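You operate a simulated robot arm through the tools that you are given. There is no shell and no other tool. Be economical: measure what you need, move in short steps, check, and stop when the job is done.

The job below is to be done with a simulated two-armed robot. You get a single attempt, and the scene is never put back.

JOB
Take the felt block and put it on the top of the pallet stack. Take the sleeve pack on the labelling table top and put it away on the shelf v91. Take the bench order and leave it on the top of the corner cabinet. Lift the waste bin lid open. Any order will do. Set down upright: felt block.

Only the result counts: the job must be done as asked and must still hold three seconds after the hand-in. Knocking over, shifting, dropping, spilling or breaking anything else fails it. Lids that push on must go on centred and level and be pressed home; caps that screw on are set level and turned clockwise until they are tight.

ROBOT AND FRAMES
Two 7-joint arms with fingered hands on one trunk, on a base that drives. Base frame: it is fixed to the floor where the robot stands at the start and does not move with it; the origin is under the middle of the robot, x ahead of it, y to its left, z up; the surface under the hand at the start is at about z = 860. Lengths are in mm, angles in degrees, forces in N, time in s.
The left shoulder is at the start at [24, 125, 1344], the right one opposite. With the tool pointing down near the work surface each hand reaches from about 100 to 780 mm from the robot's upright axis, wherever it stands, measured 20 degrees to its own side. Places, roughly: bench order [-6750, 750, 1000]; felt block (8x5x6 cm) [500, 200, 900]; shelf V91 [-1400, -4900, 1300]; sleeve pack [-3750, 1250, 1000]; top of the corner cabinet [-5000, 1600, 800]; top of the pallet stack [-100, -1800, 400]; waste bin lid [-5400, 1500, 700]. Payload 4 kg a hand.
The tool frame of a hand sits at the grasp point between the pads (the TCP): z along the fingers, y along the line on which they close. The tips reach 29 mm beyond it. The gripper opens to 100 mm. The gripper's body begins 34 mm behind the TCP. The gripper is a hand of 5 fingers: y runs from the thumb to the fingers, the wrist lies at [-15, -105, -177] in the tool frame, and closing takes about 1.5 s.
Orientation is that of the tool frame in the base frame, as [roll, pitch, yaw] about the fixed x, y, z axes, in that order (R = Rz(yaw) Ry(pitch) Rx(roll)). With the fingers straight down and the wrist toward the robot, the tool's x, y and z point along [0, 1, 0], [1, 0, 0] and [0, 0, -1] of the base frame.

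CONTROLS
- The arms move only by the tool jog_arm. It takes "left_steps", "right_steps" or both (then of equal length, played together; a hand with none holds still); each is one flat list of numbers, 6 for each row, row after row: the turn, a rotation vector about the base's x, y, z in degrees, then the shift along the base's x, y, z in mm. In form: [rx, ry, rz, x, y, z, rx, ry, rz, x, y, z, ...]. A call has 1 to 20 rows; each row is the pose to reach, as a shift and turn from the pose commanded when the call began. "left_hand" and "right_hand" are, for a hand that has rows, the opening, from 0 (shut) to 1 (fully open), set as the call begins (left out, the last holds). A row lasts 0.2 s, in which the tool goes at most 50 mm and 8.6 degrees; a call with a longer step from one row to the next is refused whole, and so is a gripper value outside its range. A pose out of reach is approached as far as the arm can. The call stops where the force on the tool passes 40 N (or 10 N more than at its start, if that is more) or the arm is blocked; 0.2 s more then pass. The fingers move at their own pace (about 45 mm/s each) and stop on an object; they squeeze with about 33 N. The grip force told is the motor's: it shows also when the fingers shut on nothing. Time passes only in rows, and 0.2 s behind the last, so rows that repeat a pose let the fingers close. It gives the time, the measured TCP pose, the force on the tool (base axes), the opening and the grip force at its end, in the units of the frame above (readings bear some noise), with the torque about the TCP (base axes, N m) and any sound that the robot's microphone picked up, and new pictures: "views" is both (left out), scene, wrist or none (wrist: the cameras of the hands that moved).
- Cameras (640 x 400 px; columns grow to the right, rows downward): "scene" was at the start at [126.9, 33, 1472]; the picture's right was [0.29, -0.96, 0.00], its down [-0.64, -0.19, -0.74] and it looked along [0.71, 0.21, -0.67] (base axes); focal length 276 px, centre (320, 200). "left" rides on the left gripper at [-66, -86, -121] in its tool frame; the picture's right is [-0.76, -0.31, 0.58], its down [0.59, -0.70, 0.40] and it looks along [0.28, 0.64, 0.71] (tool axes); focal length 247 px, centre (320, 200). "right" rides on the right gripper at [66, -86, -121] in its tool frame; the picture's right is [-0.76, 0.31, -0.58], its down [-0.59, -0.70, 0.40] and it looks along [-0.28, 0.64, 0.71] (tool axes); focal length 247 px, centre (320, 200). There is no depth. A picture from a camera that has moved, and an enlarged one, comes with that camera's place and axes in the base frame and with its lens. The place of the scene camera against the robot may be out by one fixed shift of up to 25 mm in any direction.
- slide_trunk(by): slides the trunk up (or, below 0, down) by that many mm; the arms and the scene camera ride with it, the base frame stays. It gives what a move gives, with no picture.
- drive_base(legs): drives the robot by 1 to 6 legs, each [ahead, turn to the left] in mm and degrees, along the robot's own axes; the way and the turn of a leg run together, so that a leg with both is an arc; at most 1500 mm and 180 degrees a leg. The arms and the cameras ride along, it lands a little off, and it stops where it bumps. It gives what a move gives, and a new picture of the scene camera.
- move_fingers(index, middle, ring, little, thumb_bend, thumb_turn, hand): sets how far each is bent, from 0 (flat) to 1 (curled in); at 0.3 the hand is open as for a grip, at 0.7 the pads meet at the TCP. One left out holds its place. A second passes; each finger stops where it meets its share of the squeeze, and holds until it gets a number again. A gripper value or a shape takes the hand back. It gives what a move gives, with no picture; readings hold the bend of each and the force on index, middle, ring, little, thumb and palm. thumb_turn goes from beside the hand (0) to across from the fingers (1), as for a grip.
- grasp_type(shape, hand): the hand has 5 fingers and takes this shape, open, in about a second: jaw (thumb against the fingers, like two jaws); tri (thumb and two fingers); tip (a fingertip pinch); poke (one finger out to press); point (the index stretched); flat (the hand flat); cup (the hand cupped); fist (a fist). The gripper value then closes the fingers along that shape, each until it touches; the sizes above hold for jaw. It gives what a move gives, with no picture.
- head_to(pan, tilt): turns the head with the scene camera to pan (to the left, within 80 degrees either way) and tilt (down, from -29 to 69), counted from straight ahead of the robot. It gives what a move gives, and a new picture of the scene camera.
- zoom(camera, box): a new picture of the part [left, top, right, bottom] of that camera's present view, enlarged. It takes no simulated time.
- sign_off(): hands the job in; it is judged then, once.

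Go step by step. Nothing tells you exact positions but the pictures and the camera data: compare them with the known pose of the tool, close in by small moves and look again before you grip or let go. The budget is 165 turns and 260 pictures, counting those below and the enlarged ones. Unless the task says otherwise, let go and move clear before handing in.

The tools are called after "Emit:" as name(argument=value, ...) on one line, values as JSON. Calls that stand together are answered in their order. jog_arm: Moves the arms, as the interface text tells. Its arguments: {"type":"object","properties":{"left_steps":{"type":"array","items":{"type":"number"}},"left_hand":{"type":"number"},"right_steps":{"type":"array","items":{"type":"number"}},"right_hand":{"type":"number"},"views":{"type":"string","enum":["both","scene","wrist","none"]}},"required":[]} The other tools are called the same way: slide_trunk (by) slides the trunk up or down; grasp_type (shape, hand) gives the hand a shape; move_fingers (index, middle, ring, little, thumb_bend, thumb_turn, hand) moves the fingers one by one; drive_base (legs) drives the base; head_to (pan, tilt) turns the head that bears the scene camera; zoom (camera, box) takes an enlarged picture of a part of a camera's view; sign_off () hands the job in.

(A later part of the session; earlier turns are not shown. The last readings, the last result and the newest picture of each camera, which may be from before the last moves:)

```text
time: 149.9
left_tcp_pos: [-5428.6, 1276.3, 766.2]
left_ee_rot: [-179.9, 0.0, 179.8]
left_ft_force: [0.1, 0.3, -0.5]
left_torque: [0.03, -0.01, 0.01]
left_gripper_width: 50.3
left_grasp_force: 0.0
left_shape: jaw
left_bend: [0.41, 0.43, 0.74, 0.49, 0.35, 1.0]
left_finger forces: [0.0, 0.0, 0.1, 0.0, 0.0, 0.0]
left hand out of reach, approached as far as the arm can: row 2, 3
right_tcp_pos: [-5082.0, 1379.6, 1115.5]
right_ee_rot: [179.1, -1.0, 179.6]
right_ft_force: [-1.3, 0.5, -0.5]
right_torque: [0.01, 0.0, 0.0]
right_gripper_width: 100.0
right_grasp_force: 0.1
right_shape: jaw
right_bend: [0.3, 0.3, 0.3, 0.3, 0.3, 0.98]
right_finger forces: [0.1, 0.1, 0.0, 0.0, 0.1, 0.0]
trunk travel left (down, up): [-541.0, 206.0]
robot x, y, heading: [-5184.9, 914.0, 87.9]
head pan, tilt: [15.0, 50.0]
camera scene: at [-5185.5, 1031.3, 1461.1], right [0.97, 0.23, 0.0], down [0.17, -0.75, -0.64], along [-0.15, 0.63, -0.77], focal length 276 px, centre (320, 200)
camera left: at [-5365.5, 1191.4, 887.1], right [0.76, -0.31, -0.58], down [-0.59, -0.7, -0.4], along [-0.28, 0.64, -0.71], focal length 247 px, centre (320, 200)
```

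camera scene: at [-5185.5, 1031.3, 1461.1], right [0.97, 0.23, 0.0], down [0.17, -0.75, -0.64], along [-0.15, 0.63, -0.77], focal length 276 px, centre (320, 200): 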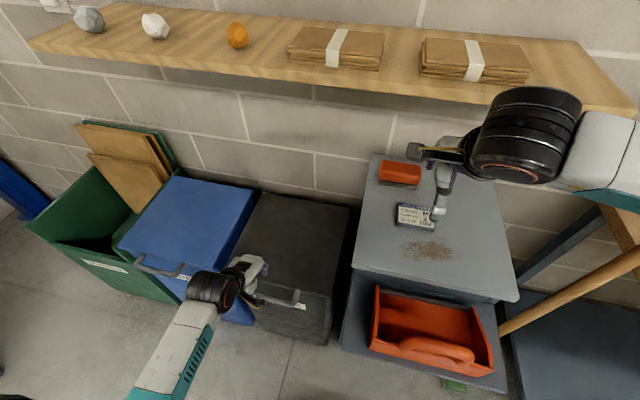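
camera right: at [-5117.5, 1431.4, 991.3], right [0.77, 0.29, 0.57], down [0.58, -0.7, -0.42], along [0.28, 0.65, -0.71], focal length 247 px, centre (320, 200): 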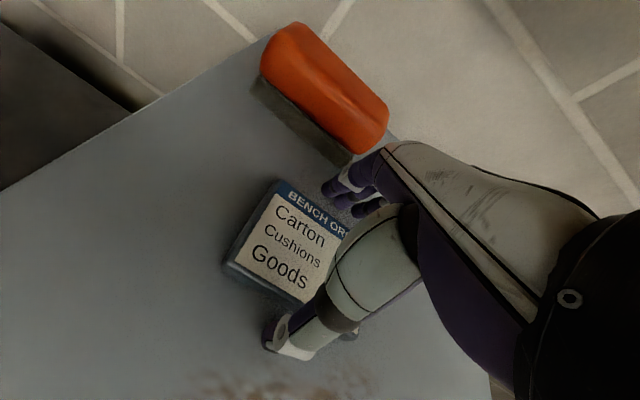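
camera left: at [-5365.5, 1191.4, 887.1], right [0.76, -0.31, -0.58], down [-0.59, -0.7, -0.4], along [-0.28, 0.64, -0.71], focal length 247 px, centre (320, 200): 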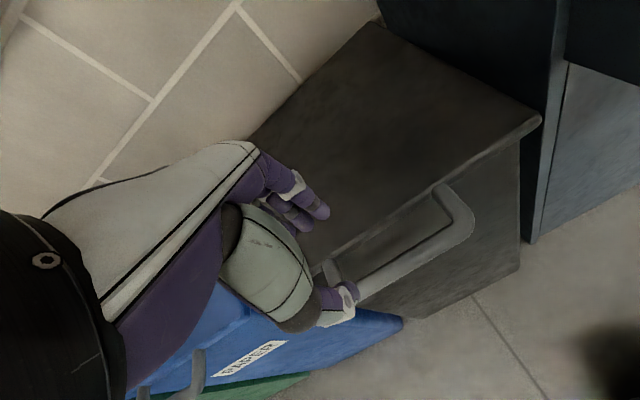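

Combining views, lid top is z ≈ 650 and the bar about y 1276, z 640, x -5482…-5347. Shape the fingers to a 50 mm gap and descend over the bar.

Emit:
move_fingers(hand="left", index=0.48, middle=0.48, ring=0.48, little=0.48, thumb_bend=0.48, thumb_turn=1)

Emit:
jog_arm(left_steps=[0, 0, 0, 7, 0, -30, 0, 0, 0, 14, 0, -60, 0, 0, 0, 14, 0, -75])

Emit:
zoom(camera="scene", box=[180, 220, 340, 320])

```text
time: 150.9
left_tcp_pos: [-5428.8, 1278.3, 767.5]
left_ee_rot: [180.0, 0.0, 179.7]
left_ft_force: [0.6, -0.2, -0.8]
left_torque: [-0.04, 0.0, 0.0]
left_gripper_width: 55.4
left_grasp_force: 0.1
left_shape: fingers
left_bend: [0.48, 0.48, 0.48, 0.48, 0.48, 1.0]
left_finger forces: [0.0, 0.1, 0.0, 0.0, 0.0, 0.0]
right_tcp_pos: [-5081.7, 1380.1, 1116.8]
right_ee_rot: [179.0, -0.8, 179.6]
right_ft_force: [0.5, 0.6, 0.4]
right_torque: [-0.05, 0.03, 0.0]
right_gripper_width: 99.8
right_grasp_force: 0.0
right_shape: jaw
right_bend: [0.3, 0.3, 0.3, 0.3, 0.3, 0.98]
right_finger forces: [0.0, 0.1, 0.0, 0.0, 0.0, 0.0]
trunk travel left (down, up): [-541.0, 206.0]
robot x, y, heading: [-5189.1, 914.6, 88.0]
head pan, tilt: [15.0, 50.0]
```

```text
time: 151.7
left_tcp_pos: [-5414.6, 1277.6, 689.9]
left_ee_rot: [180.0, 0.0, 179.6]
left_ft_force: [-0.5, 0.6, -0.5]
left_torque: [-0.04, -0.03, 0.02]
left_gripper_width: 55.2
left_grasp_force: 0.0
left_shape: fingers
left_bend: [0.48, 0.48, 0.48, 0.48, 0.48, 1.0]
left_finger forces: [0.0, 0.1, 0.0, 0.0, 0.0, 0.0]
right_tcp_pos: [-5083.2, 1379.1, 1115.3]
right_ee_rot: [179.0, -1.0, 179.6]
right_ft_force: [0.1, 0.3, -0.3]
right_torque: [-0.02, -0.01, 0.0]
right_gripper_width: 100.0
right_grasp_force: 0.1
right_shape: jaw
right_bend: [0.3, 0.3, 0.3, 0.3, 0.3, 0.98]
right_finger forces: [0.0, 0.0, 0.0, 0.0, 0.0, 0.0]
trunk travel left (down, up): [-541.0, 206.0]
robot x, y, heading: [-5188.2, 916.9, 88.3]
head pan, tilt: [15.0, 50.0]
camera scene: at [-5185.4, 1031.2, 1461.1], right [0.97, 0.23, 0.0], down [0.17, -0.75, -0.64], along [-0.15, 0.63, -0.77], focal length 276 px, centre (320, 200)
camera left: at [-5351.1, 1191.4, 811.9], right [0.76, -0.31, -0.58], down [-0.59, -0.7, -0.4], along [-0.28, 0.64, -0.71], focal length 247 px, centre (320, 200)
```

scene: 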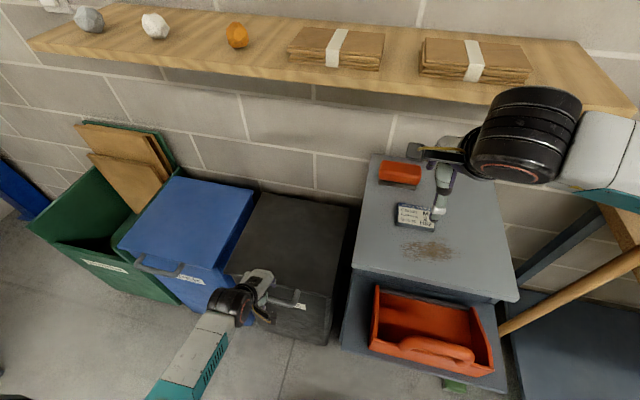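
left: 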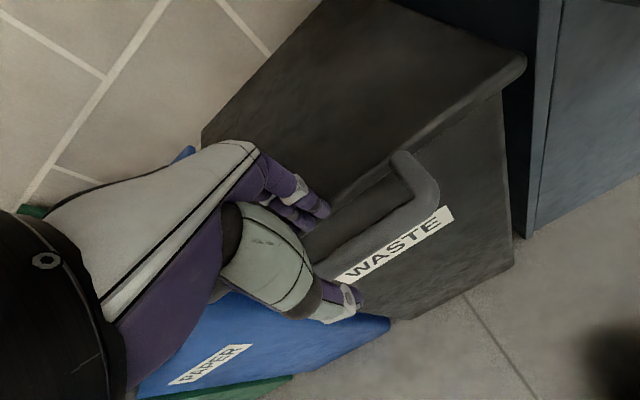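

```text
4.00 times, centred on (260, 270) of scene
camera zoom: at [-5185.4, 1031.2, 1461.1], right [0.97, 0.23, 0.0], down [0.17, -0.75, -0.64], along [-0.15, 0.63, -0.77], focal length 1104 px, centre (560, -80)
```

zoom: 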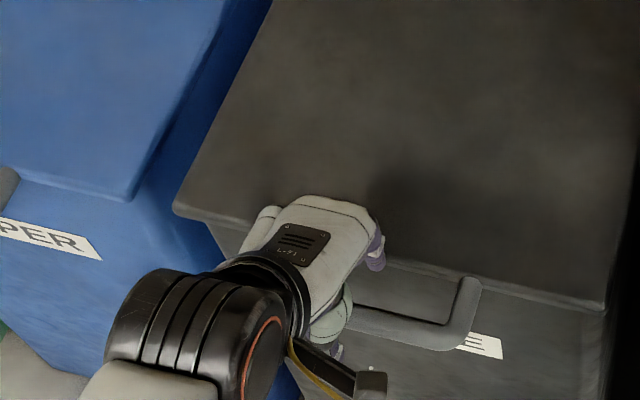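

The bar passes between fingers and thumb. Lower another 48 mm.

Emit:
jog_arm(left_steps=[0, 0, 0, 0, 0, -10, 0, 0, 0, 0, 0, -20, 0, 0, 0, 0, 0, -30, 0, 0, 0, 0, 0, -40, 0, 0, 0, 0, 0, -48], views="wrist")

```text
time: 152.7
left_tcp_pos: [-5414.9, 1273.3, 653.2]
left_ee_rot: [-179.9, -0.1, 179.7]
left_ft_force: [0.5, -26.4, 25.1]
left_torque: [1.32, 0.27, 0.24]
left_gripper_width: 54.9
left_grasp_force: 18.7
left_shape: fingers
left_bend: [0.48, 0.6, 0.48, 0.48, 0.48, 1.0]
left_finger forces: [0.0, 36.3, 0.3, 0.0, 0.1, 0.0]
right_tcp_pos: [-5081.2, 1375.5, 1117.0]
right_ee_rot: [178.9, -0.9, 179.7]
right_ft_force: [0.6, 0.0, 0.0]
right_torque: [0.01, -0.06, 0.01]
right_gripper_width: 99.9
right_grasp_force: 0.1
right_shape: jaw
right_bend: [0.3, 0.3, 0.3, 0.3, 0.3, 0.98]
right_finger forces: [0.0, 0.1, 0.0, 0.1, 0.0, 0.1]
trunk travel left (down, up): [-541.0, 206.0]
robot x, y, heading: [-5185.6, 921.5, 88.2]
head pan, tilt: [15.0, 50.0]
stopped in row 4 (left hand): the force on the tool passed its limit at 41 N (the readings are from after the stop); the commanded pose is now the measured one
camera left: at [-5351.1, 1187.2, 773.8], right [0.75, -0.31, -0.58], down [-0.59, -0.7, -0.4], along [-0.28, 0.64, -0.71], focal length 247 px, centre (320, 200)
```

left: 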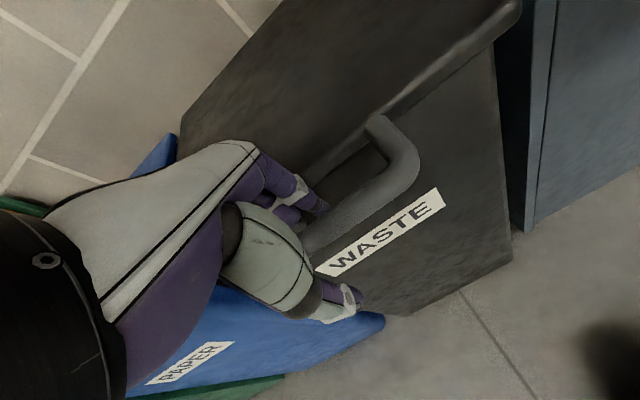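

The middle finger touches the lid's edge, so the gap is tight. Raise, shift 9 mm toward me, close the fingers a little and retry.

Emit:
jog_arm(left_steps=[0, 0, 0, 0, -3, 14, 0, 0, 0, 0, -3, 25], views="none")

Emit:
move_fingers(hand="left", index=0.55, middle=0.55, ring=0.55, little=0.55, thumb_bend=0.44)

Emit:
zoom(camera="left", box=[240, 100, 480, 250])

```text
time: 153.3
left_tcp_pos: [-5415.4, 1274.8, 677.9]
left_ee_rot: [179.9, 0.0, 179.7]
left_ft_force: [-0.6, -2.2, 0.4]
left_torque: [0.03, 0.01, -0.03]
left_gripper_width: 54.9
left_grasp_force: 1.1
left_shape: fingers
left_bend: [0.48, 0.49, 0.48, 0.48, 0.48, 1.0]
left_finger forces: [0.1, 2.1, 0.1, 0.0, 0.0, 0.0]
right_tcp_pos: [-5081.6, 1378.6, 1115.1]
right_ee_rot: [179.0, -0.9, 179.6]
right_ft_force: [-0.4, -0.2, -1.1]
right_torque: [-0.03, 0.02, 0.0]
right_gripper_width: 100.0
right_grasp_force: 0.0
right_shape: jaw
right_bend: [0.3, 0.3, 0.3, 0.3, 0.3, 0.98]
right_finger forces: [0.1, 0.0, 0.0, 0.0, 0.0, 0.0]
trunk travel left (down, up): [-541.0, 206.0]
robot x, y, heading: [-5184.2, 915.2, 87.9]
head pan, tilt: [15.0, 50.0]
```

```text
time: 154.3
left_tcp_pos: [-5416.8, 1273.2, 676.5]
left_ee_rot: [-180.0, -0.1, 179.6]
left_ft_force: [0.1, -0.1, -0.1]
left_torque: [0.02, 0.02, -0.02]
left_gripper_width: 51.3
left_grasp_force: 0.0
left_shape: fingers
left_bend: [0.55, 0.55, 0.55, 0.55, 0.44, 0.99]
left_finger forces: [0.0, 0.0, 0.0, 0.1, 0.0, 0.0]
right_tcp_pos: [-5082.8, 1377.9, 1115.8]
right_ee_rot: [179.0, -0.9, 179.7]
right_ft_force: [0.7, -0.4, -0.1]
right_torque: [0.0, 0.02, 0.05]
right_gripper_width: 99.9
right_grasp_force: 0.2
right_shape: jaw
right_bend: [0.3, 0.3, 0.3, 0.3, 0.3, 0.98]
right_finger forces: [0.1, 0.0, 0.0, 0.0, 0.1, 0.0]
trunk travel left (down, up): [-541.0, 206.0]
robot x, y, heading: [-5188.2, 916.6, 88.3]
head pan, tilt: [15.0, 50.0]
```

```text
2.67 times, centred on (360, 175) of left
camera zoom: at [-5352.0, 1188.3, 797.7], right [0.75, -0.31, -0.58], down [-0.59, -0.7, -0.4], along [-0.28, 0.64, -0.71], focal length 659 px, centre (213, 267)
```

zoom: 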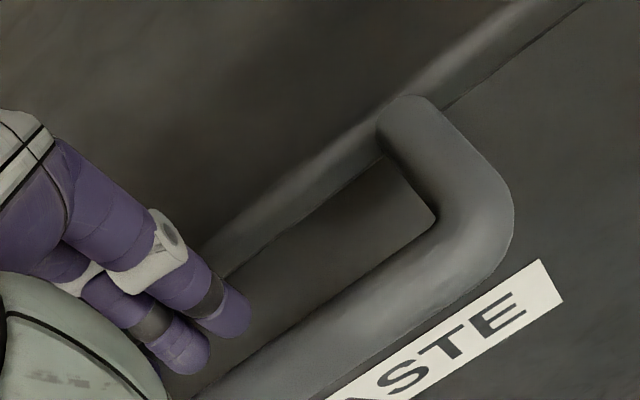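

Fingertips line up with the gap. Shift 3 mm in and descend.

Emit:
jog_arm(left_steps=[0, 0, 0, 0, 3, -8, 0, 0, 0, 0, 3, -16, 0, 0, 0, 0, 3, -24, 0, 0, 0, 0, 3, -32, 0, 0, 0, 0, 3, -38], views="wrist")

Emit:
zoom(camera="left", box=[240, 100, 480, 250])

```text
time: 155.3
left_tcp_pos: [-5414.4, 1276.5, 652.8]
left_ee_rot: [179.4, -0.2, 179.7]
left_ft_force: [-0.5, -22.0, 28.9]
left_torque: [1.35, 0.35, 0.25]
left_gripper_width: 51.3
left_grasp_force: 18.7
left_shape: fingers
left_bend: [0.55, 0.65, 0.55, 0.55, 0.44, 0.99]
left_finger forces: [0.0, 37.2, 0.1, 0.1, 0.1, 0.0]
right_tcp_pos: [-5081.1, 1375.7, 1116.5]
right_ee_rot: [178.8, -0.9, 179.8]
right_ft_force: [-0.3, 0.0, 0.1]
right_torque: [-0.03, 0.01, 0.01]
right_gripper_width: 100.0
right_grasp_force: 0.1
right_shape: jaw
right_bend: [0.3, 0.3, 0.3, 0.3, 0.3, 0.98]
right_finger forces: [0.1, 0.0, 0.0, 0.1, 0.0, 0.1]
trunk travel left (down, up): [-541.0, 206.0]
robot x, y, heading: [-5186.0, 913.7, 88.2]
head pan, tilt: [15.0, 50.0]
stopped in row 4 (left hand): the force on the tool passed its limit at 48 N (the readings are from after the stop); the commanded pose is now the measured one
camera left: at [-5351.0, 1189.6, 772.9], right [0.75, -0.3, -0.58], down [-0.59, -0.69, -0.41], along [-0.28, 0.65, -0.71], focal length 247 px, centre (320, 200)
```

left: 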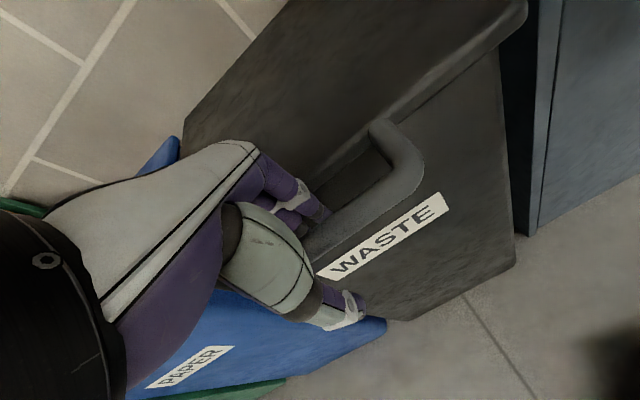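

```text
2.67 times, centred on (360, 175) of left
camera zoom: at [-5351.0, 1189.6, 772.9], right [0.75, -0.3, -0.58], down [-0.59, -0.69, -0.41], along [-0.28, 0.65, -0.71], focal length 659 px, centre (213, 267)
```

zoom: 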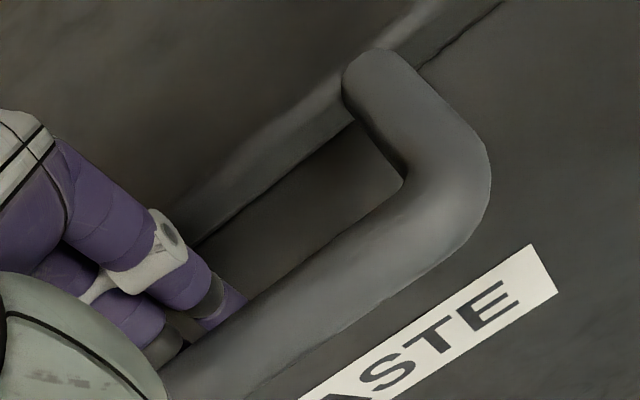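

The fingers are behind the bar now, tips low enough. Ease 2 mm and close on the bar.

Emit:
jog_arm(left_steps=[0, 0, 0, 0, -2, 3], views="none")

Emit:
move_fingers(hand="left", index=0.8, middle=0.8, ring=0.8, little=0.8, thumb_bend=0.8)

Emit:
zoom(camera="left", box=[240, 130, 480, 350])

```text
time: 155.7
left_tcp_pos: [-5414.6, 1274.5, 652.2]
left_ee_rot: [179.8, -0.2, 179.7]
left_ft_force: [1.2, -10.7, 6.1]
left_torque: [0.33, 0.08, 0.03]
left_gripper_width: 51.1
left_grasp_force: 6.9
left_shape: fingers
left_bend: [0.55, 0.62, 0.55, 0.55, 0.44, 0.99]
left_finger forces: [0.1, 13.0, 0.0, 0.0, 0.0, 0.0]
right_tcp_pos: [-5082.3, 1376.5, 1116.2]
right_ee_rot: [178.9, -0.9, 179.7]
right_ft_force: [0.0, -0.1, 0.2]
right_torque: [-0.01, -0.01, 0.0]
right_gripper_width: 99.7
right_grasp_force: 0.0
right_shape: jaw
right_bend: [0.3, 0.3, 0.3, 0.3, 0.3, 0.98]
right_finger forces: [0.1, 0.0, 0.1, 0.0, 0.1, 0.0]
trunk travel left (down, up): [-541.0, 206.0]
robot x, y, heading: [-5185.5, 913.0, 88.1]
head pan, tilt: [15.0, 50.0]
```

```text
time: 156.7
left_tcp_pos: [-5416.6, 1279.8, 655.3]
left_ee_rot: [179.4, -0.1, 179.7]
left_ft_force: [-2.2, 16.8, 0.4]
left_torque: [0.95, -0.11, -0.63]
left_gripper_width: 0.3
left_grasp_force: 40.0
left_shape: fingers
left_bend: [0.79, 0.76, 0.77, 0.77, 0.72, 1.0]
left_finger forces: [5.9, 39.6, 9.8, 13.7, 11.4, 0.0]
right_tcp_pos: [-5080.8, 1379.6, 1114.6]
right_ee_rot: [179.0, -0.9, 179.7]
right_ft_force: [0.0, 0.9, 0.1]
right_torque: [-0.03, -0.04, -0.02]
right_gripper_width: 100.0
right_grasp_force: 0.0
right_shape: jaw
right_bend: [0.3, 0.3, 0.3, 0.3, 0.3, 0.98]
right_finger forces: [0.0, 0.0, 0.0, 0.1, 0.0, 0.0]
trunk travel left (down, up): [-541.0, 206.0]
robot x, y, heading: [-5185.3, 918.0, 87.9]
head pan, tilt: [15.0, 50.0]
```

```text
1.82 times, centred on (360, 240) of left
camera zoom: at [-5352.5, 1192.5, 775.1], right [0.75, -0.31, -0.58], down [-0.59, -0.7, -0.41], along [-0.28, 0.65, -0.71], focal length 449 px, centre (247, 127)
```

zoom: 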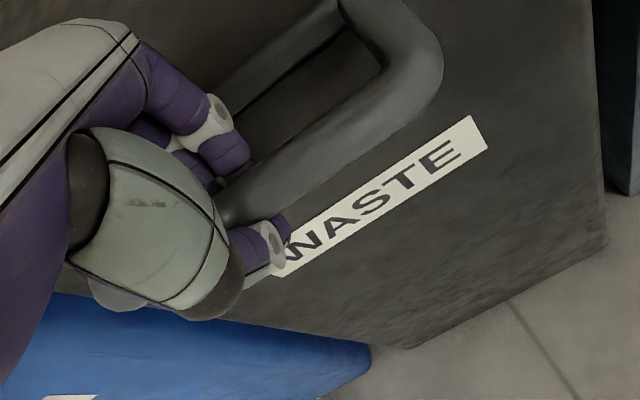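

The fingertips meet under the bar, so it is caged. Lift 40 mm and see whether the lid follows.

Emit:
jog_arm(left_steps=[0, 0, 0, 0, 0, 10, 0, 0, 0, 0, 1, 20, 0, 0, 0, 0, 1, 30, 0, 0, 0, 0, 2, 40])

```text
time: 157.7
left_tcp_pos: [-5416.8, 1282.7, 694.2]
left_ee_rot: [179.5, -0.1, 179.6]
left_ft_force: [-1.3, 27.1, -5.2]
left_torque: [0.01, -0.16, -0.75]
left_gripper_width: 0.0
left_grasp_force: 16.6
left_shape: fingers
left_bend: [0.79, 0.78, 0.78, 0.77, 0.72, 1.0]
left_finger forces: [3.6, 5.1, 7.7, 14.2, 2.8, 0.0]
right_tcp_pos: [-5082.3, 1380.8, 1115.1]
right_ee_rot: [179.1, -0.9, 179.6]
right_ft_force: [-0.5, -0.7, 0.0]
right_torque: [0.01, 0.02, 0.03]
right_gripper_width: 99.6
right_grasp_force: 0.1
right_shape: jaw
right_bend: [0.3, 0.3, 0.3, 0.3, 0.3, 0.98]
right_finger forces: [0.0, 0.1, 0.0, 0.0, 0.1, 0.0]
trunk travel left (down, up): [-541.0, 206.0]
robot x, y, heading: [-5181.9, 914.5, 88.0]
head pan, tilt: [15.0, 50.0]
camera scene: at [-5185.7, 1033.3, 1460.8], right [0.97, 0.23, 0.0], down [0.17, -0.75, -0.64], along [-0.15, 0.62, -0.77], focal length 276 px, centre (320, 200)
camera left: at [-5352.7, 1195.4, 814.4], right [0.75, -0.31, -0.58], down [-0.59, -0.7, -0.4], along [-0.28, 0.65, -0.71], focal length 247 px, centre (320, 200)
```

scene: 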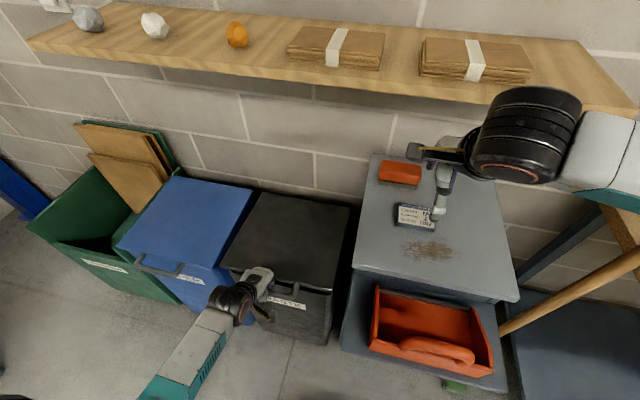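
left: 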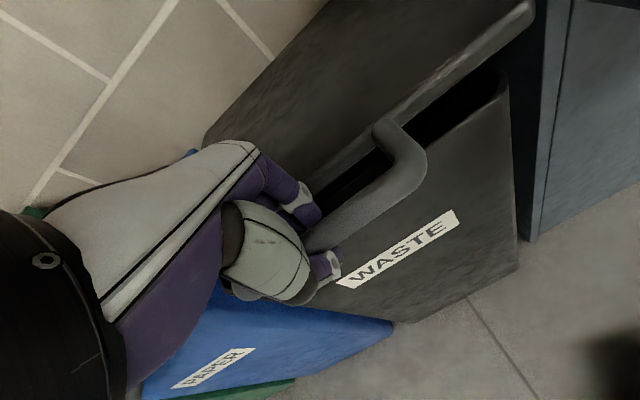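

The lid follows and wants to go toward the wall. Continue along the arc, tilting the hand forward gradually.

Emit:
jog_arm(left_steps=[2, 0, 0, 0, 11, 22, 4, 0, 0, 0, 15, 45, 6, 0, 0, 0, 20, 66, 8, 0, 0, 0, 26, 86, 10, 0, 0, 0, 33, 106, 12, 0, 0, 0, 41, 126, 14, 0, 0, 0, 51, 145, 16, 0, 0, 0, 61, 164])

```text
time: 159.5
left_tcp_pos: [-5414.8, 1343.6, 855.4]
left_ee_rot: [164.0, 0.0, 179.7]
left_ft_force: [-4.0, 22.1, -17.6]
left_torque: [-0.12, -0.54, -0.72]
left_gripper_width: 0.0
left_grasp_force: 12.8
left_shape: fingers
left_bend: [0.79, 0.79, 0.78, 0.78, 0.72, 1.0]
left_finger forces: [1.1, 1.2, 8.1, 15.3, 0.1, 0.1]
right_tcp_pos: [-5082.2, 1382.2, 1113.7]
right_ee_rot: [179.1, -0.8, 179.6]
right_ft_force: [0.9, 0.4, 0.8]
right_torque: [0.01, -0.01, -0.02]
right_gripper_width: 100.1
right_grasp_force: 0.2
right_shape: jaw
right_bend: [0.3, 0.3, 0.3, 0.3, 0.3, 0.98]
right_finger forces: [0.0, 0.1, 0.0, 0.0, 0.0, 0.0]
trunk travel left (down, up): [-541.0, 206.0]
robot x, y, heading: [-5185.7, 917.0, 87.7]
head pan, tilt: [15.0, 50.0]
camera scene: at [-5186.5, 1034.6, 1460.6], right [0.97, 0.23, 0.0], down [0.17, -0.75, -0.64], along [-0.15, 0.62, -0.77], focal length 276 px, centre (320, 200)
camera left: at [-5351.7, 1226.9, 947.7], right [0.76, -0.14, -0.64], down [-0.59, -0.56, -0.58], along [-0.28, 0.82, -0.51], focal length 247 px, centre (320, 200)
```

scene: 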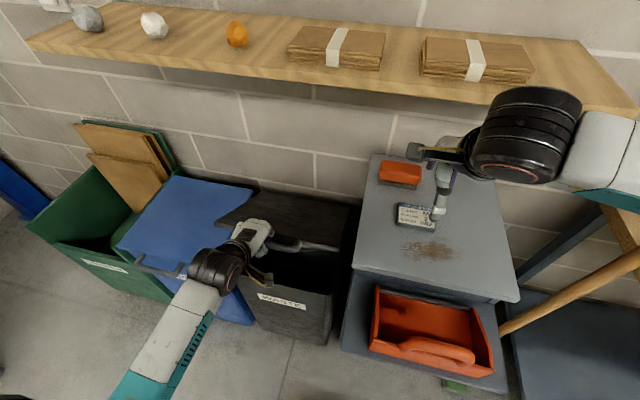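
left: 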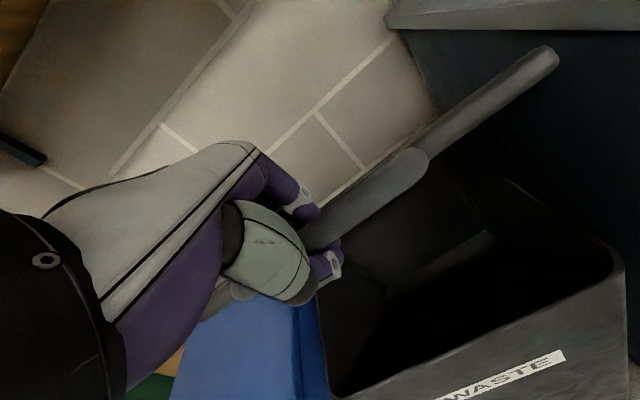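

Lid at about 30° and following well. Continue to about 60°.

Emit:
jog_arm(left_steps=[3, 0, 0, 0, 13, 18, 6, 0, 0, 0, 25, 36, 9, 0, 0, 0, 38, 53, 12, 0, 0, 0, 52, 70, 15, 0, 0, 0, 67, 85, 18, 0, 0, 0, 83, 100, 21, 0, 0, 0, 100, 114, 24, 0, 0, 0, 117, 127, 27, 0, 0, 0, 134, 139, 30, 0, 0, 0, 152, 150])

```text
time: 161.7
left_tcp_pos: [-5415.5, 1496.0, 1002.6]
left_ee_rot: [134.2, -0.3, 179.8]
left_ft_force: [3.3, 12.6, -27.1]
left_torque: [-0.01, -0.26, -0.62]
left_gripper_width: 0.0
left_grasp_force: 23.9
left_shape: fingers
left_bend: [0.79, 0.78, 0.77, 0.78, 0.6, 1.0]
left_finger forces: [5.0, 5.8, 8.7, 8.8, 20.2, 0.0]
right_tcp_pos: [-5082.5, 1382.6, 1113.5]
right_ee_rot: [179.2, -0.9, 179.6]
right_ft_force: [0.8, -0.3, 0.1]
right_torque: [0.04, 0.04, 0.0]
right_gripper_width: 100.0
right_grasp_force: 0.1
right_shape: jaw
right_bend: [0.3, 0.3, 0.3, 0.3, 0.3, 0.98]
right_finger forces: [0.1, 0.0, 0.1, 0.0, 0.1, 0.0]
trunk travel left (down, up): [-541.0, 206.0]
robot x, y, heading: [-5183.9, 915.2, 87.9]
head pan, tilt: [15.0, 50.0]
camera scene: at [-5185.9, 1035.2, 1460.6], right [0.97, 0.23, 0.0], down [0.17, -0.75, -0.64], along [-0.15, 0.62, -0.77], focal length 276 px, centre (320, 200)
camera left: at [-5352.3, 1349.2, 1026.3], right [0.75, 0.2, -0.63], down [-0.59, -0.2, -0.78], along [-0.28, 0.96, -0.04], focal length 247 px, centre (320, 200)
```

scene: 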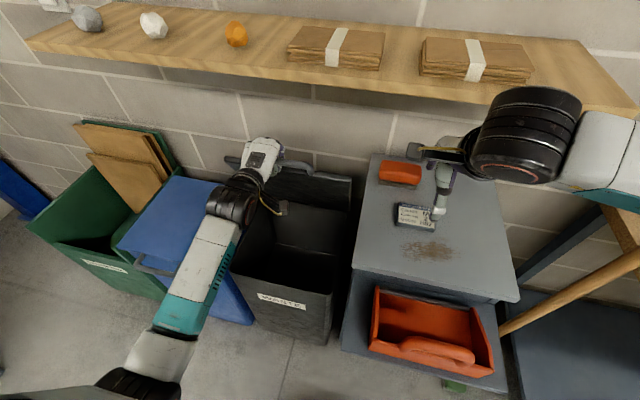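
left: 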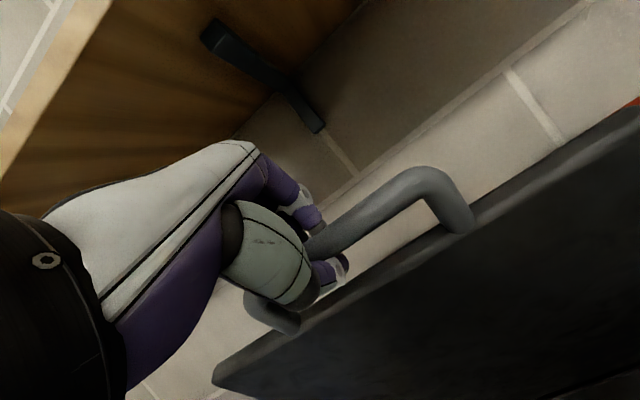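

Lid about 60° open; the shelf underside is safely above. Continue to about 80°.

Emit:
jog_arm(left_steps=[3, 0, 0, 0, 19, 11, 6, 0, 0, 0, 38, 20, 9, 0, 0, 0, 58, 28, 12, 0, 0, 0, 78, 35, 15, 0, 0, 0, 99, 41, 18, 0, 0, 0, 119, 46])

```text
time: 163.1
left_tcp_pos: [-5415.9, 1615.0, 1048.4]
left_ee_rot: [116.2, -0.4, 180.0]
left_ft_force: [0.3, 2.9, -22.6]
left_torque: [-0.12, 0.1, -0.33]
left_gripper_width: 3.1
left_grasp_force: 19.6
left_shape: fingers
left_bend: [0.79, 0.78, 0.77, 0.79, 0.53, 1.0]
left_finger forces: [3.3, 3.2, 5.1, 4.5, 23.4, 0.1]
right_tcp_pos: [-5083.6, 1380.9, 1113.7]
right_ee_rot: [179.1, -0.9, 179.6]
right_ft_force: [-0.2, -0.6, 0.4]
right_torque: [0.0, 0.04, 0.02]
right_gripper_width: 99.9
right_grasp_force: 0.1
right_shape: jaw
right_bend: [0.3, 0.3, 0.3, 0.3, 0.3, 0.98]
right_finger forces: [0.1, 0.0, 0.1, 0.1, 0.1, 0.1]
trunk travel left (down, up): [-541.0, 206.0]
robot x, y, heading: [-5186.3, 912.3, 88.2]
head pan, tilt: [15.0, 50.0]
camera scene: at [-5186.0, 1034.2, 1460.7], right [0.97, 0.23, 0.0], down [0.17, -0.75, -0.64], along [-0.15, 0.62, -0.77], focal length 276 px, centre (320, 200)
camera left: at [-5352.3, 1468.0, 1023.9], right [0.75, 0.38, -0.54], down [-0.59, 0.05, -0.8], along [-0.28, 0.92, 0.26], focal length 247 px, centre (320, 200)
```

scene: 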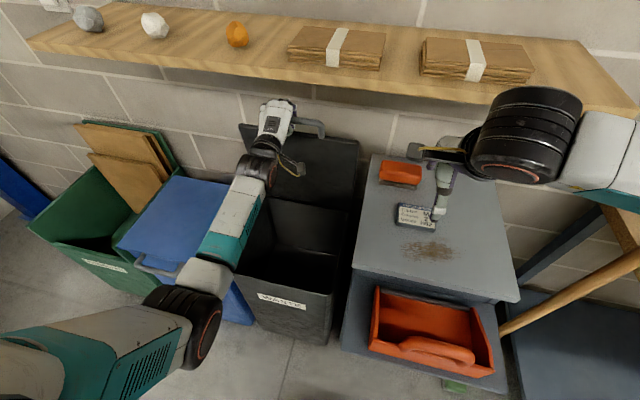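
left: 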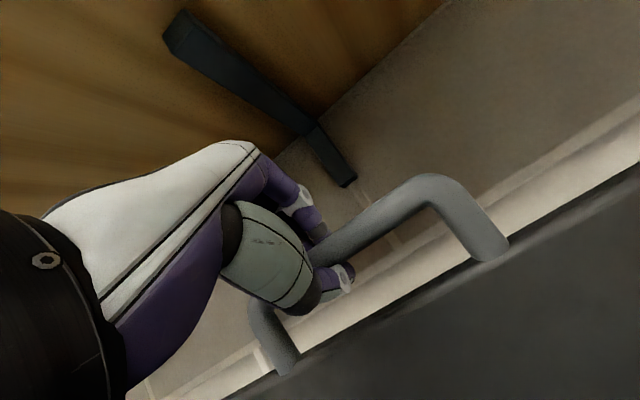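

Almost vertical. Push gently on past vertical toward the wall, in small steps.

Emit:
jog_arm(left_steps=[2, 0, 0, 0, 15, 3, 4, 0, 0, 0, 30, 5, 6, 0, 0, 0, 45, 6, 6, 0, 0, 0, 60, 5, 6, 0, 0, 0, 75, 3])

```text
time: 164.1
left_tcp_pos: [-5417.8, 1664.8, 1042.1]
left_ee_rot: [111.3, -0.4, -179.9]
left_ft_force: [-1.2, -11.1, -14.0]
left_torque: [0.29, 0.03, -0.07]
left_gripper_width: 0.2
left_grasp_force: 8.7
left_shape: fingers
left_bend: [0.8, 0.8, 0.8, 0.8, 0.73, 1.0]
left_finger forces: [0.1, 0.1, 0.0, 0.1, 17.1, 0.0]
right_tcp_pos: [-5083.2, 1379.3, 1115.7]
right_ee_rot: [178.9, -0.8, 179.7]
right_ft_force: [-0.3, 0.2, -0.6]
right_torque: [-0.04, -0.05, 0.01]
right_gripper_width: 99.9
right_grasp_force: 0.0
right_shape: jaw
right_bend: [0.3, 0.3, 0.3, 0.3, 0.3, 0.98]
right_finger forces: [0.1, 0.0, 0.1, 0.1, 0.1, 0.0]
trunk travel left (down, up): [-541.0, 206.0]
robot x, y, heading: [-5186.8, 917.6, 88.0]
head pan, tilt: [15.0, 50.0]
stopped in row 5 (left hand): the force on the tool passed its limit at 53 N (the readings are from after the stop); the commanded pose is now the measured one
camera scene: at [-5185.8, 1031.3, 1461.2], right [0.97, 0.23, 0.0], down [0.17, -0.75, -0.64], along [-0.15, 0.63, -0.77], focal length 276 px, centre (320, 200)
camera left: at [-5353.4, 1521.4, 1006.0], right [0.75, 0.43, -0.5], down [-0.6, 0.12, -0.8], along [-0.28, 0.9, 0.34], focal length 247 px, centre (320, 200)
```

scene: 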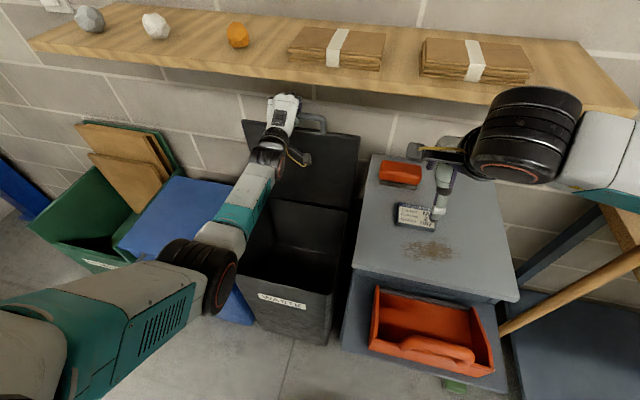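
left: 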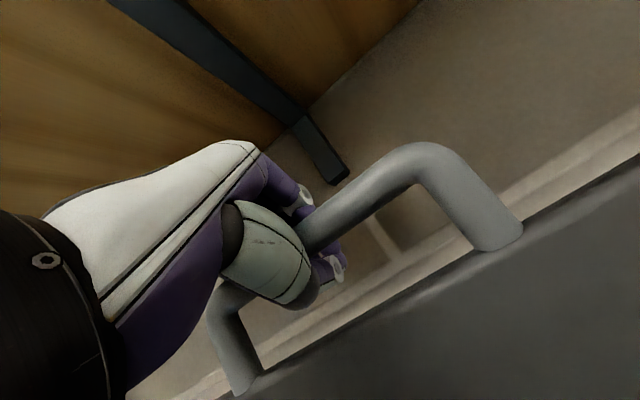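

The lid seems to stand near vertical with no load on the fingers. Open the fingers a little while the hand still backs the lid, and look.

Emit:
move_fingers(hand="left", index=0.45, middle=0.45, ring=0.45, little=0.45, thumb_bend=0.45)

Emit:
zoom(camera="scene", box=[220, 70, 380, 230])

Emit:
zoom(camera="left", box=[0, 0, 640, 400])

```text
time: 165.1
left_tcp_pos: [-5415.9, 1666.1, 1048.1]
left_ee_rot: [110.7, -0.4, -180.0]
left_ft_force: [-2.5, -2.2, -4.0]
left_torque: [0.17, 0.05, -0.1]
left_gripper_width: 65.4
left_grasp_force: 2.8
left_shape: fingers
left_bend: [0.45, 0.45, 0.45, 0.45, 0.45, 1.0]
left_finger forces: [0.0, 0.0, 0.0, 0.1, 5.2, 0.1]
right_tcp_pos: [-5083.1, 1378.0, 1114.8]
right_ee_rot: [179.0, -0.9, 179.7]
right_ft_force: [-0.3, -0.4, 0.1]
right_torque: [0.0, -0.01, -0.01]
right_gripper_width: 99.8
right_grasp_force: 0.0
right_shape: jaw
right_bend: [0.3, 0.3, 0.3, 0.3, 0.3, 0.98]
right_finger forces: [0.0, 0.1, 0.0, 0.1, 0.0, 0.0]
trunk travel left (down, up): [-541.0, 206.0]
robot x, y, heading: [-5185.9, 913.6, 88.3]
head pan, tilt: [15.0, 50.0]
```

```text
2.50 times, centred on (300, 150) of scene
camera zoom: at [-5185.8, 1030.9, 1461.1], right [0.97, 0.23, 0.0], down [0.17, -0.75, -0.64], along [-0.15, 0.63, -0.77], focal length 690 px, centre (370, 325)
```

zoom: 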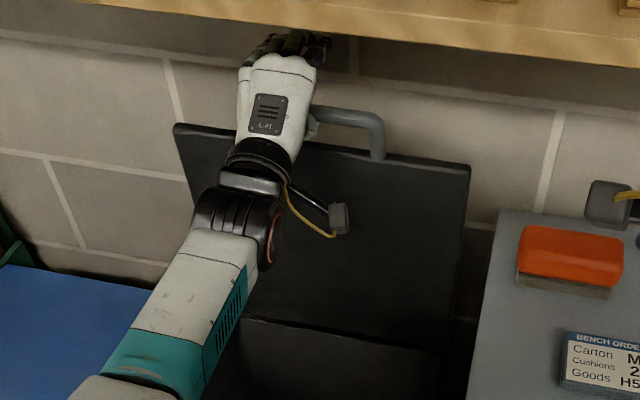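

```text
1.00 times, centred on (320, 200) of left (not enlarged: the box is as wide or as high as the picture)
camera zoom: at [-5353.1, 1523.2, 1010.8], right [0.75, 0.43, -0.5], down [-0.59, 0.13, -0.79], along [-0.28, 0.89, 0.35], focal length 247 px, centre (320, 200)
```

zoom: 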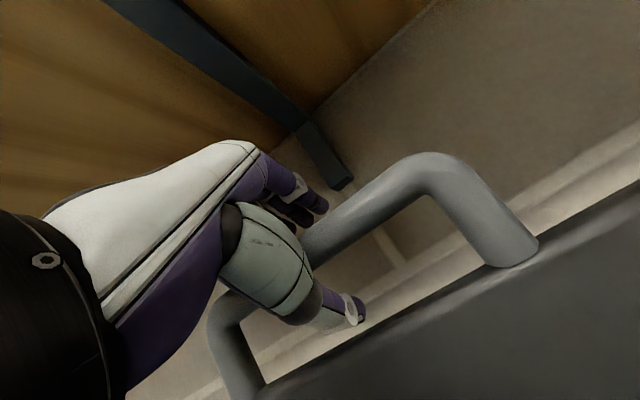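

Test whether the lid stands by itself: back off 20 mm along the finger direction.

Emit:
jog_arm(left_steps=[0, 0, 0, 0, -10, 2, 0, 0, 0, 0, -20, 3])

```text
time: 165.7
left_tcp_pos: [-5416.5, 1647.9, 1051.6]
left_ee_rot: [110.7, -0.4, -179.9]
left_ft_force: [1.4, 0.5, -3.7]
left_torque: [0.13, -0.02, 0.04]
left_gripper_width: 64.1
left_grasp_force: 1.3
left_shape: fingers
left_bend: [0.45, 0.45, 0.45, 0.45, 0.45, 0.99]
left_finger forces: [0.1, 0.1, 0.1, 0.1, 3.0, 0.0]
right_tcp_pos: [-5082.4, 1379.7, 1115.4]
right_ee_rot: [179.0, -0.9, 179.8]
right_ft_force: [-0.2, 0.8, 0.2]
right_torque: [-0.01, -0.05, 0.0]
right_gripper_width: 99.9
right_grasp_force: 0.0
right_shape: jaw
right_bend: [0.3, 0.3, 0.3, 0.3, 0.3, 0.98]
right_finger forces: [0.0, 0.0, 0.0, 0.0, 0.0, 0.1]
trunk travel left (down, up): [-541.0, 206.0]
robot x, y, heading: [-5185.4, 918.1, 88.1]
head pan, tilt: [15.0, 50.0]
camera scene: at [-5185.3, 1031.1, 1461.1], right [0.97, 0.23, 0.0], down [0.17, -0.75, -0.64], along [-0.15, 0.63, -0.77], focal length 276 px, centre (320, 200)
camera left: at [-5352.7, 1503.6, 1014.0], right [0.75, 0.43, -0.5], down [-0.59, 0.12, -0.79], along [-0.28, 0.89, 0.35], focal length 247 px, centre (320, 200)
```

scene: 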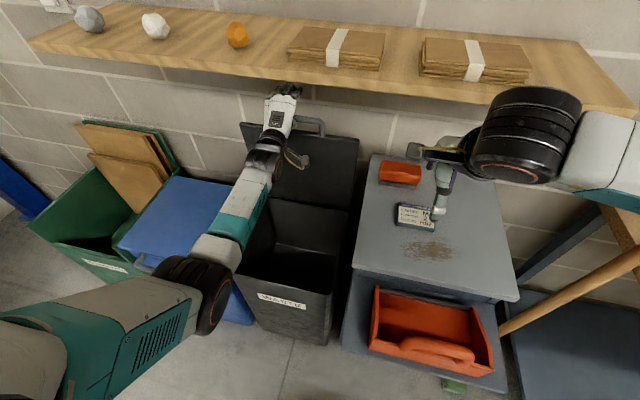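
left: 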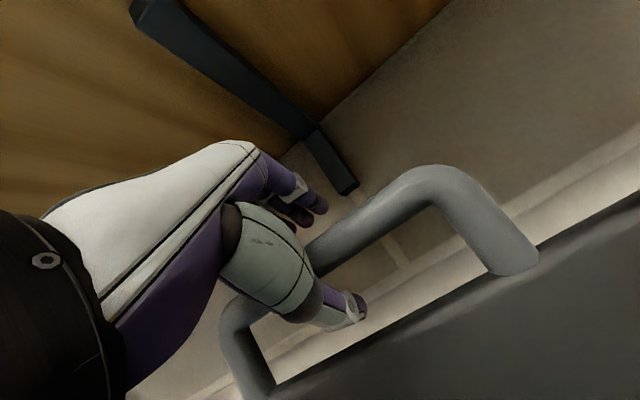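

I'll compare the lid's pose in the scene view as I back the hand off a bit further.

Emit:
zoom(camera="scene", box=[220, 70, 380, 230])

Emit:
jog_arm(left_steps=[0, 0, 0, 0, -12, 2, 0, 0, 0, 0, -24, 4], views="wrist")

Emit:
zoom(camera="scene", box=[220, 70, 380, 230])

```text
2.50 times, centred on (300, 150) of scene
camera zoom: at [-5185.3, 1031.1, 1461.1], right [0.97, 0.23, 0.0], down [0.17, -0.75, -0.64], along [-0.15, 0.63, -0.77], focal length 690 px, centre (370, 325)
```

zoom: 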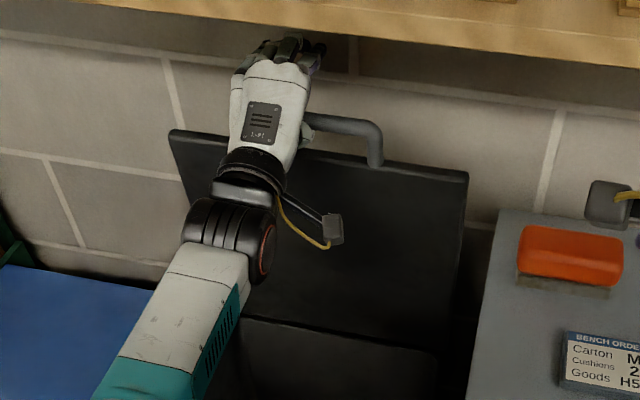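

```text
time: 166.3
left_tcp_pos: [-5414.6, 1622.2, 1056.7]
left_ee_rot: [110.6, -0.4, 179.9]
left_ft_force: [0.4, 0.1, -0.8]
left_torque: [0.03, 0.01, -0.01]
left_gripper_width: 62.3
left_grasp_force: 0.1
left_shape: fingers
left_bend: [0.45, 0.45, 0.45, 0.45, 0.45, 0.99]
left_finger forces: [0.0, 0.1, 0.0, 0.1, 0.0, 0.0]
right_tcp_pos: [-5082.9, 1378.6, 1116.0]
right_ee_rot: [179.0, -0.9, 179.8]
right_ft_force: [-0.3, 0.3, 0.1]
right_torque: [-0.01, 0.0, 0.04]
right_gripper_width: 99.8
right_grasp_force: 0.1
right_shape: jaw
right_bend: [0.3, 0.3, 0.3, 0.3, 0.3, 0.98]
right_finger forces: [0.0, 0.0, 0.0, 0.0, 0.0, 0.0]
trunk travel left (down, up): [-541.0, 206.0]
robot x, y, heading: [-5183.7, 916.2, 88.4]
head pan, tilt: [15.0, 50.0]
camera left: at [-5353.1, 1478.4, 1019.0], right [0.75, 0.43, -0.49], down [-0.59, 0.13, -0.79], along [-0.28, 0.89, 0.35], focal length 247 px, centre (320, 200)
```

left: 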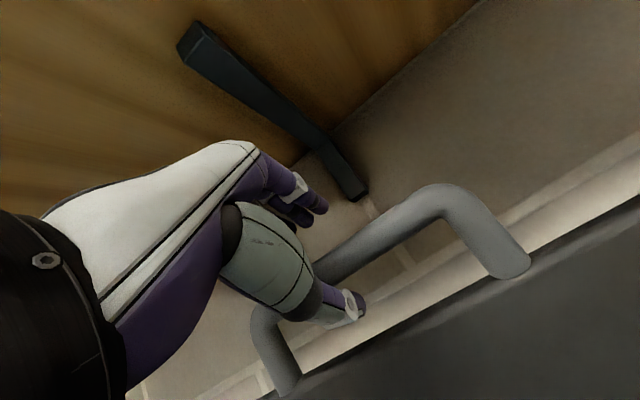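

```text
2.50 times, centred on (300, 150) of scene
camera zoom: at [-5185.3, 1030.6, 1461.1], right [0.97, 0.23, 0.0], down [0.17, -0.75, -0.64], along [-0.15, 0.63, -0.77], focal length 690 px, centre (370, 325)
```

zoom: 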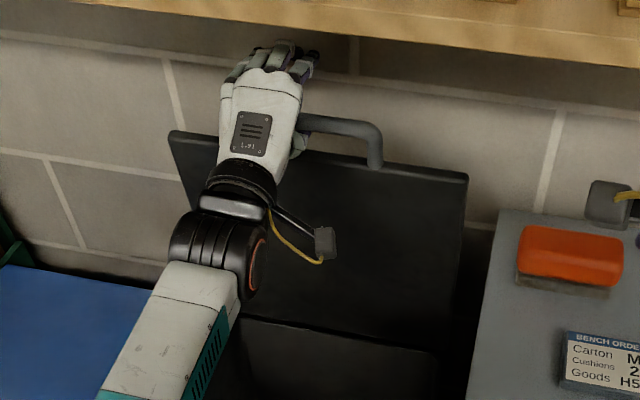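

The lid now stands by itself at about 85°. I'll nudge it further open with closed fingers against its underside before leaving.

Emit:
jog_arm(left_steps=[0, 0, 0, 0, -40, 8, 0, 0, 0, 0, -70, 0, 0, 0, 0, 0, -80, -40, 0, 0, 0, 0, -80, -80], views="none")

Emit:
move_fingers(hand="left", index=0.9, middle=0.9, ring=0.9, little=0.9, thumb_bend=0.7)

Emit:
jog_arm(left_steps=[0, 0, 0, 0, 30, 0, 0, 0, 0, 0, 60, 0, 0, 0, 0, 0, 80, 0, 0, 0, 0, 0, 95, 0, 0, 0, 0, 0, 110, 0, 0, 0, 0, 0, 120, 0, 0, 0, 0, 0, 130, 0, 0, 0, 0, 0, 140, 0, 0, 0, 0, 0, 150, 0])

Emit:
zoom(camera="scene", box=[220, 70, 380, 230])

```text
time: 167.3
left_tcp_pos: [-5416.3, 1543.6, 976.5]
left_ee_rot: [110.5, -0.4, -179.9]
left_ft_force: [0.7, -0.1, 0.0]
left_torque: [-0.04, 0.02, 0.03]
left_gripper_width: 62.7
left_grasp_force: 0.0
left_shape: fingers
left_bend: [0.45, 0.45, 0.45, 0.45, 0.45, 0.99]
left_finger forces: [0.0, 0.1, 0.0, 0.0, 0.0, 0.0]
right_tcp_pos: [-5082.7, 1379.2, 1115.4]
right_ee_rot: [179.1, -1.0, 179.7]
right_ft_force: [-0.5, 0.3, 1.0]
right_torque: [0.01, -0.01, 0.0]
right_gripper_width: 99.9
right_grasp_force: 0.1
right_shape: jaw
right_bend: [0.3, 0.3, 0.3, 0.3, 0.3, 0.98]
right_finger forces: [0.0, 0.0, 0.0, 0.0, 0.1, 0.0]
trunk travel left (down, up): [-541.0, 206.0]
robot x, y, heading: [-5180.4, 915.7, 88.0]
head pan, tilt: [15.0, 50.0]
```

```text
time: 168.3
left_tcp_pos: [-5415.5, 1541.0, 976.8]
left_ee_rot: [110.5, -0.4, -180.0]
left_ft_force: [0.2, 0.2, -0.7]
left_torque: [0.0, 0.02, -0.01]
left_gripper_width: 9.3
left_grasp_force: 0.0
left_shape: fingers
left_bend: [0.89, 0.89, 0.9, 0.9, 0.68, 1.0]
left_finger forces: [0.0, 0.1, 0.0, 0.0, 0.1, 0.0]
right_tcp_pos: [-5082.2, 1380.3, 1115.7]
right_ee_rot: [179.0, -0.9, 179.8]
right_ft_force: [0.2, 0.4, 0.5]
right_torque: [-0.02, 0.01, 0.01]
right_gripper_width: 99.8
right_grasp_force: 0.0
right_shape: jaw
right_bend: [0.3, 0.3, 0.3, 0.3, 0.3, 0.98]
right_finger forces: [0.0, 0.0, 0.0, 0.0, 0.1, 0.0]
trunk travel left (down, up): [-541.0, 206.0]
robot x, y, heading: [-5182.9, 915.3, 88.2]
head pan, tilt: [15.0, 50.0]
```

```text
time: 169.0
left_tcp_pos: [-5417.9, 1606.1, 973.3]
left_ee_rot: [110.5, -0.3, -180.0]
left_ft_force: [0.3, -18.3, 3.8]
left_torque: [-0.36, -0.02, -0.06]
left_gripper_width: 10.3
left_grasp_force: 10.8
left_shape: fingers
left_bend: [0.89, 0.89, 0.9, 0.9, 0.68, 1.0]
left_finger forces: [0.1, 0.1, 0.0, 0.1, 20.8, 0.0]
right_tcp_pos: [-5083.5, 1378.3, 1115.7]
right_ee_rot: [178.9, -0.9, 179.7]
right_ft_force: [-0.1, 0.6, -0.1]
right_torque: [-0.02, -0.01, -0.03]
right_gripper_width: 99.8
right_grasp_force: 0.1
right_shape: jaw
right_bend: [0.3, 0.3, 0.3, 0.3, 0.3, 0.98]
right_finger forces: [0.0, 0.1, 0.0, 0.0, 0.1, 0.1]
trunk travel left (down, up): [-541.0, 206.0]
robot x, y, heading: [-5186.5, 915.4, 88.0]
head pan, tilt: [15.0, 50.0]
stopped in row 3 (left hand): the force on the tool passed its limit at 50 N (the readings are from after the stop); the commanded pose is now the measured one
camera scene: at [-5185.3, 1029.4, 1461.2], right [0.97, 0.23, 0.0], down [0.18, -0.75, -0.64], along [-0.15, 0.63, -0.77], focal length 276 px, centre (320, 200)
camera left: at [-5353.8, 1463.1, 935.1], right [0.75, 0.43, -0.49], down [-0.59, 0.13, -0.79], along [-0.28, 0.89, 0.35], focal length 247 px, centre (320, 200)
```

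scene: 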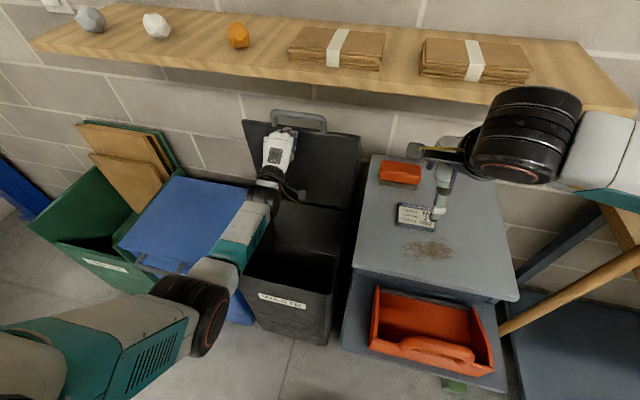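
left: 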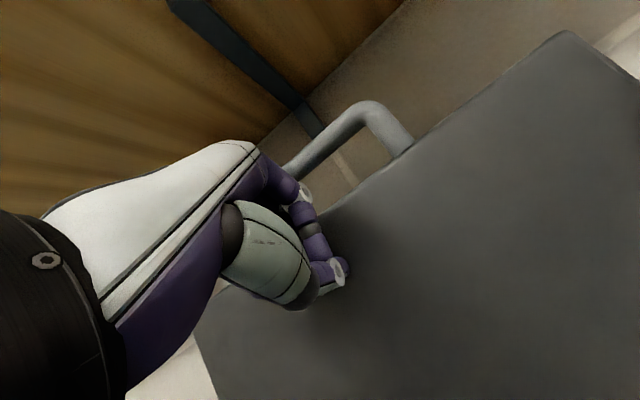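

```text
2.50 times, centred on (300, 150) of scene
camera zoom: at [-5185.3, 1029.4, 1461.2], right [0.97, 0.23, 0.0], down [0.18, -0.75, -0.64], along [-0.15, 0.63, -0.77], focal length 690 px, centre (370, 325)
```

zoom: 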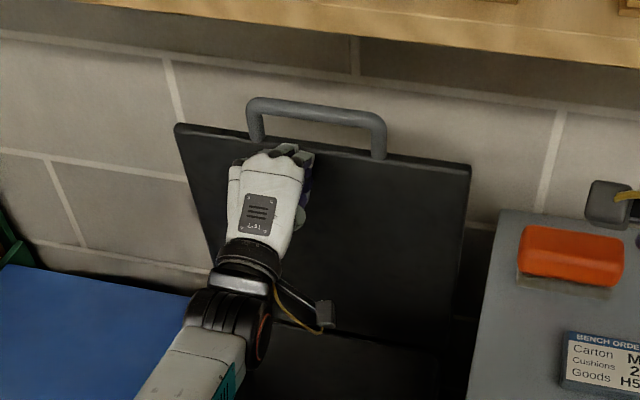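

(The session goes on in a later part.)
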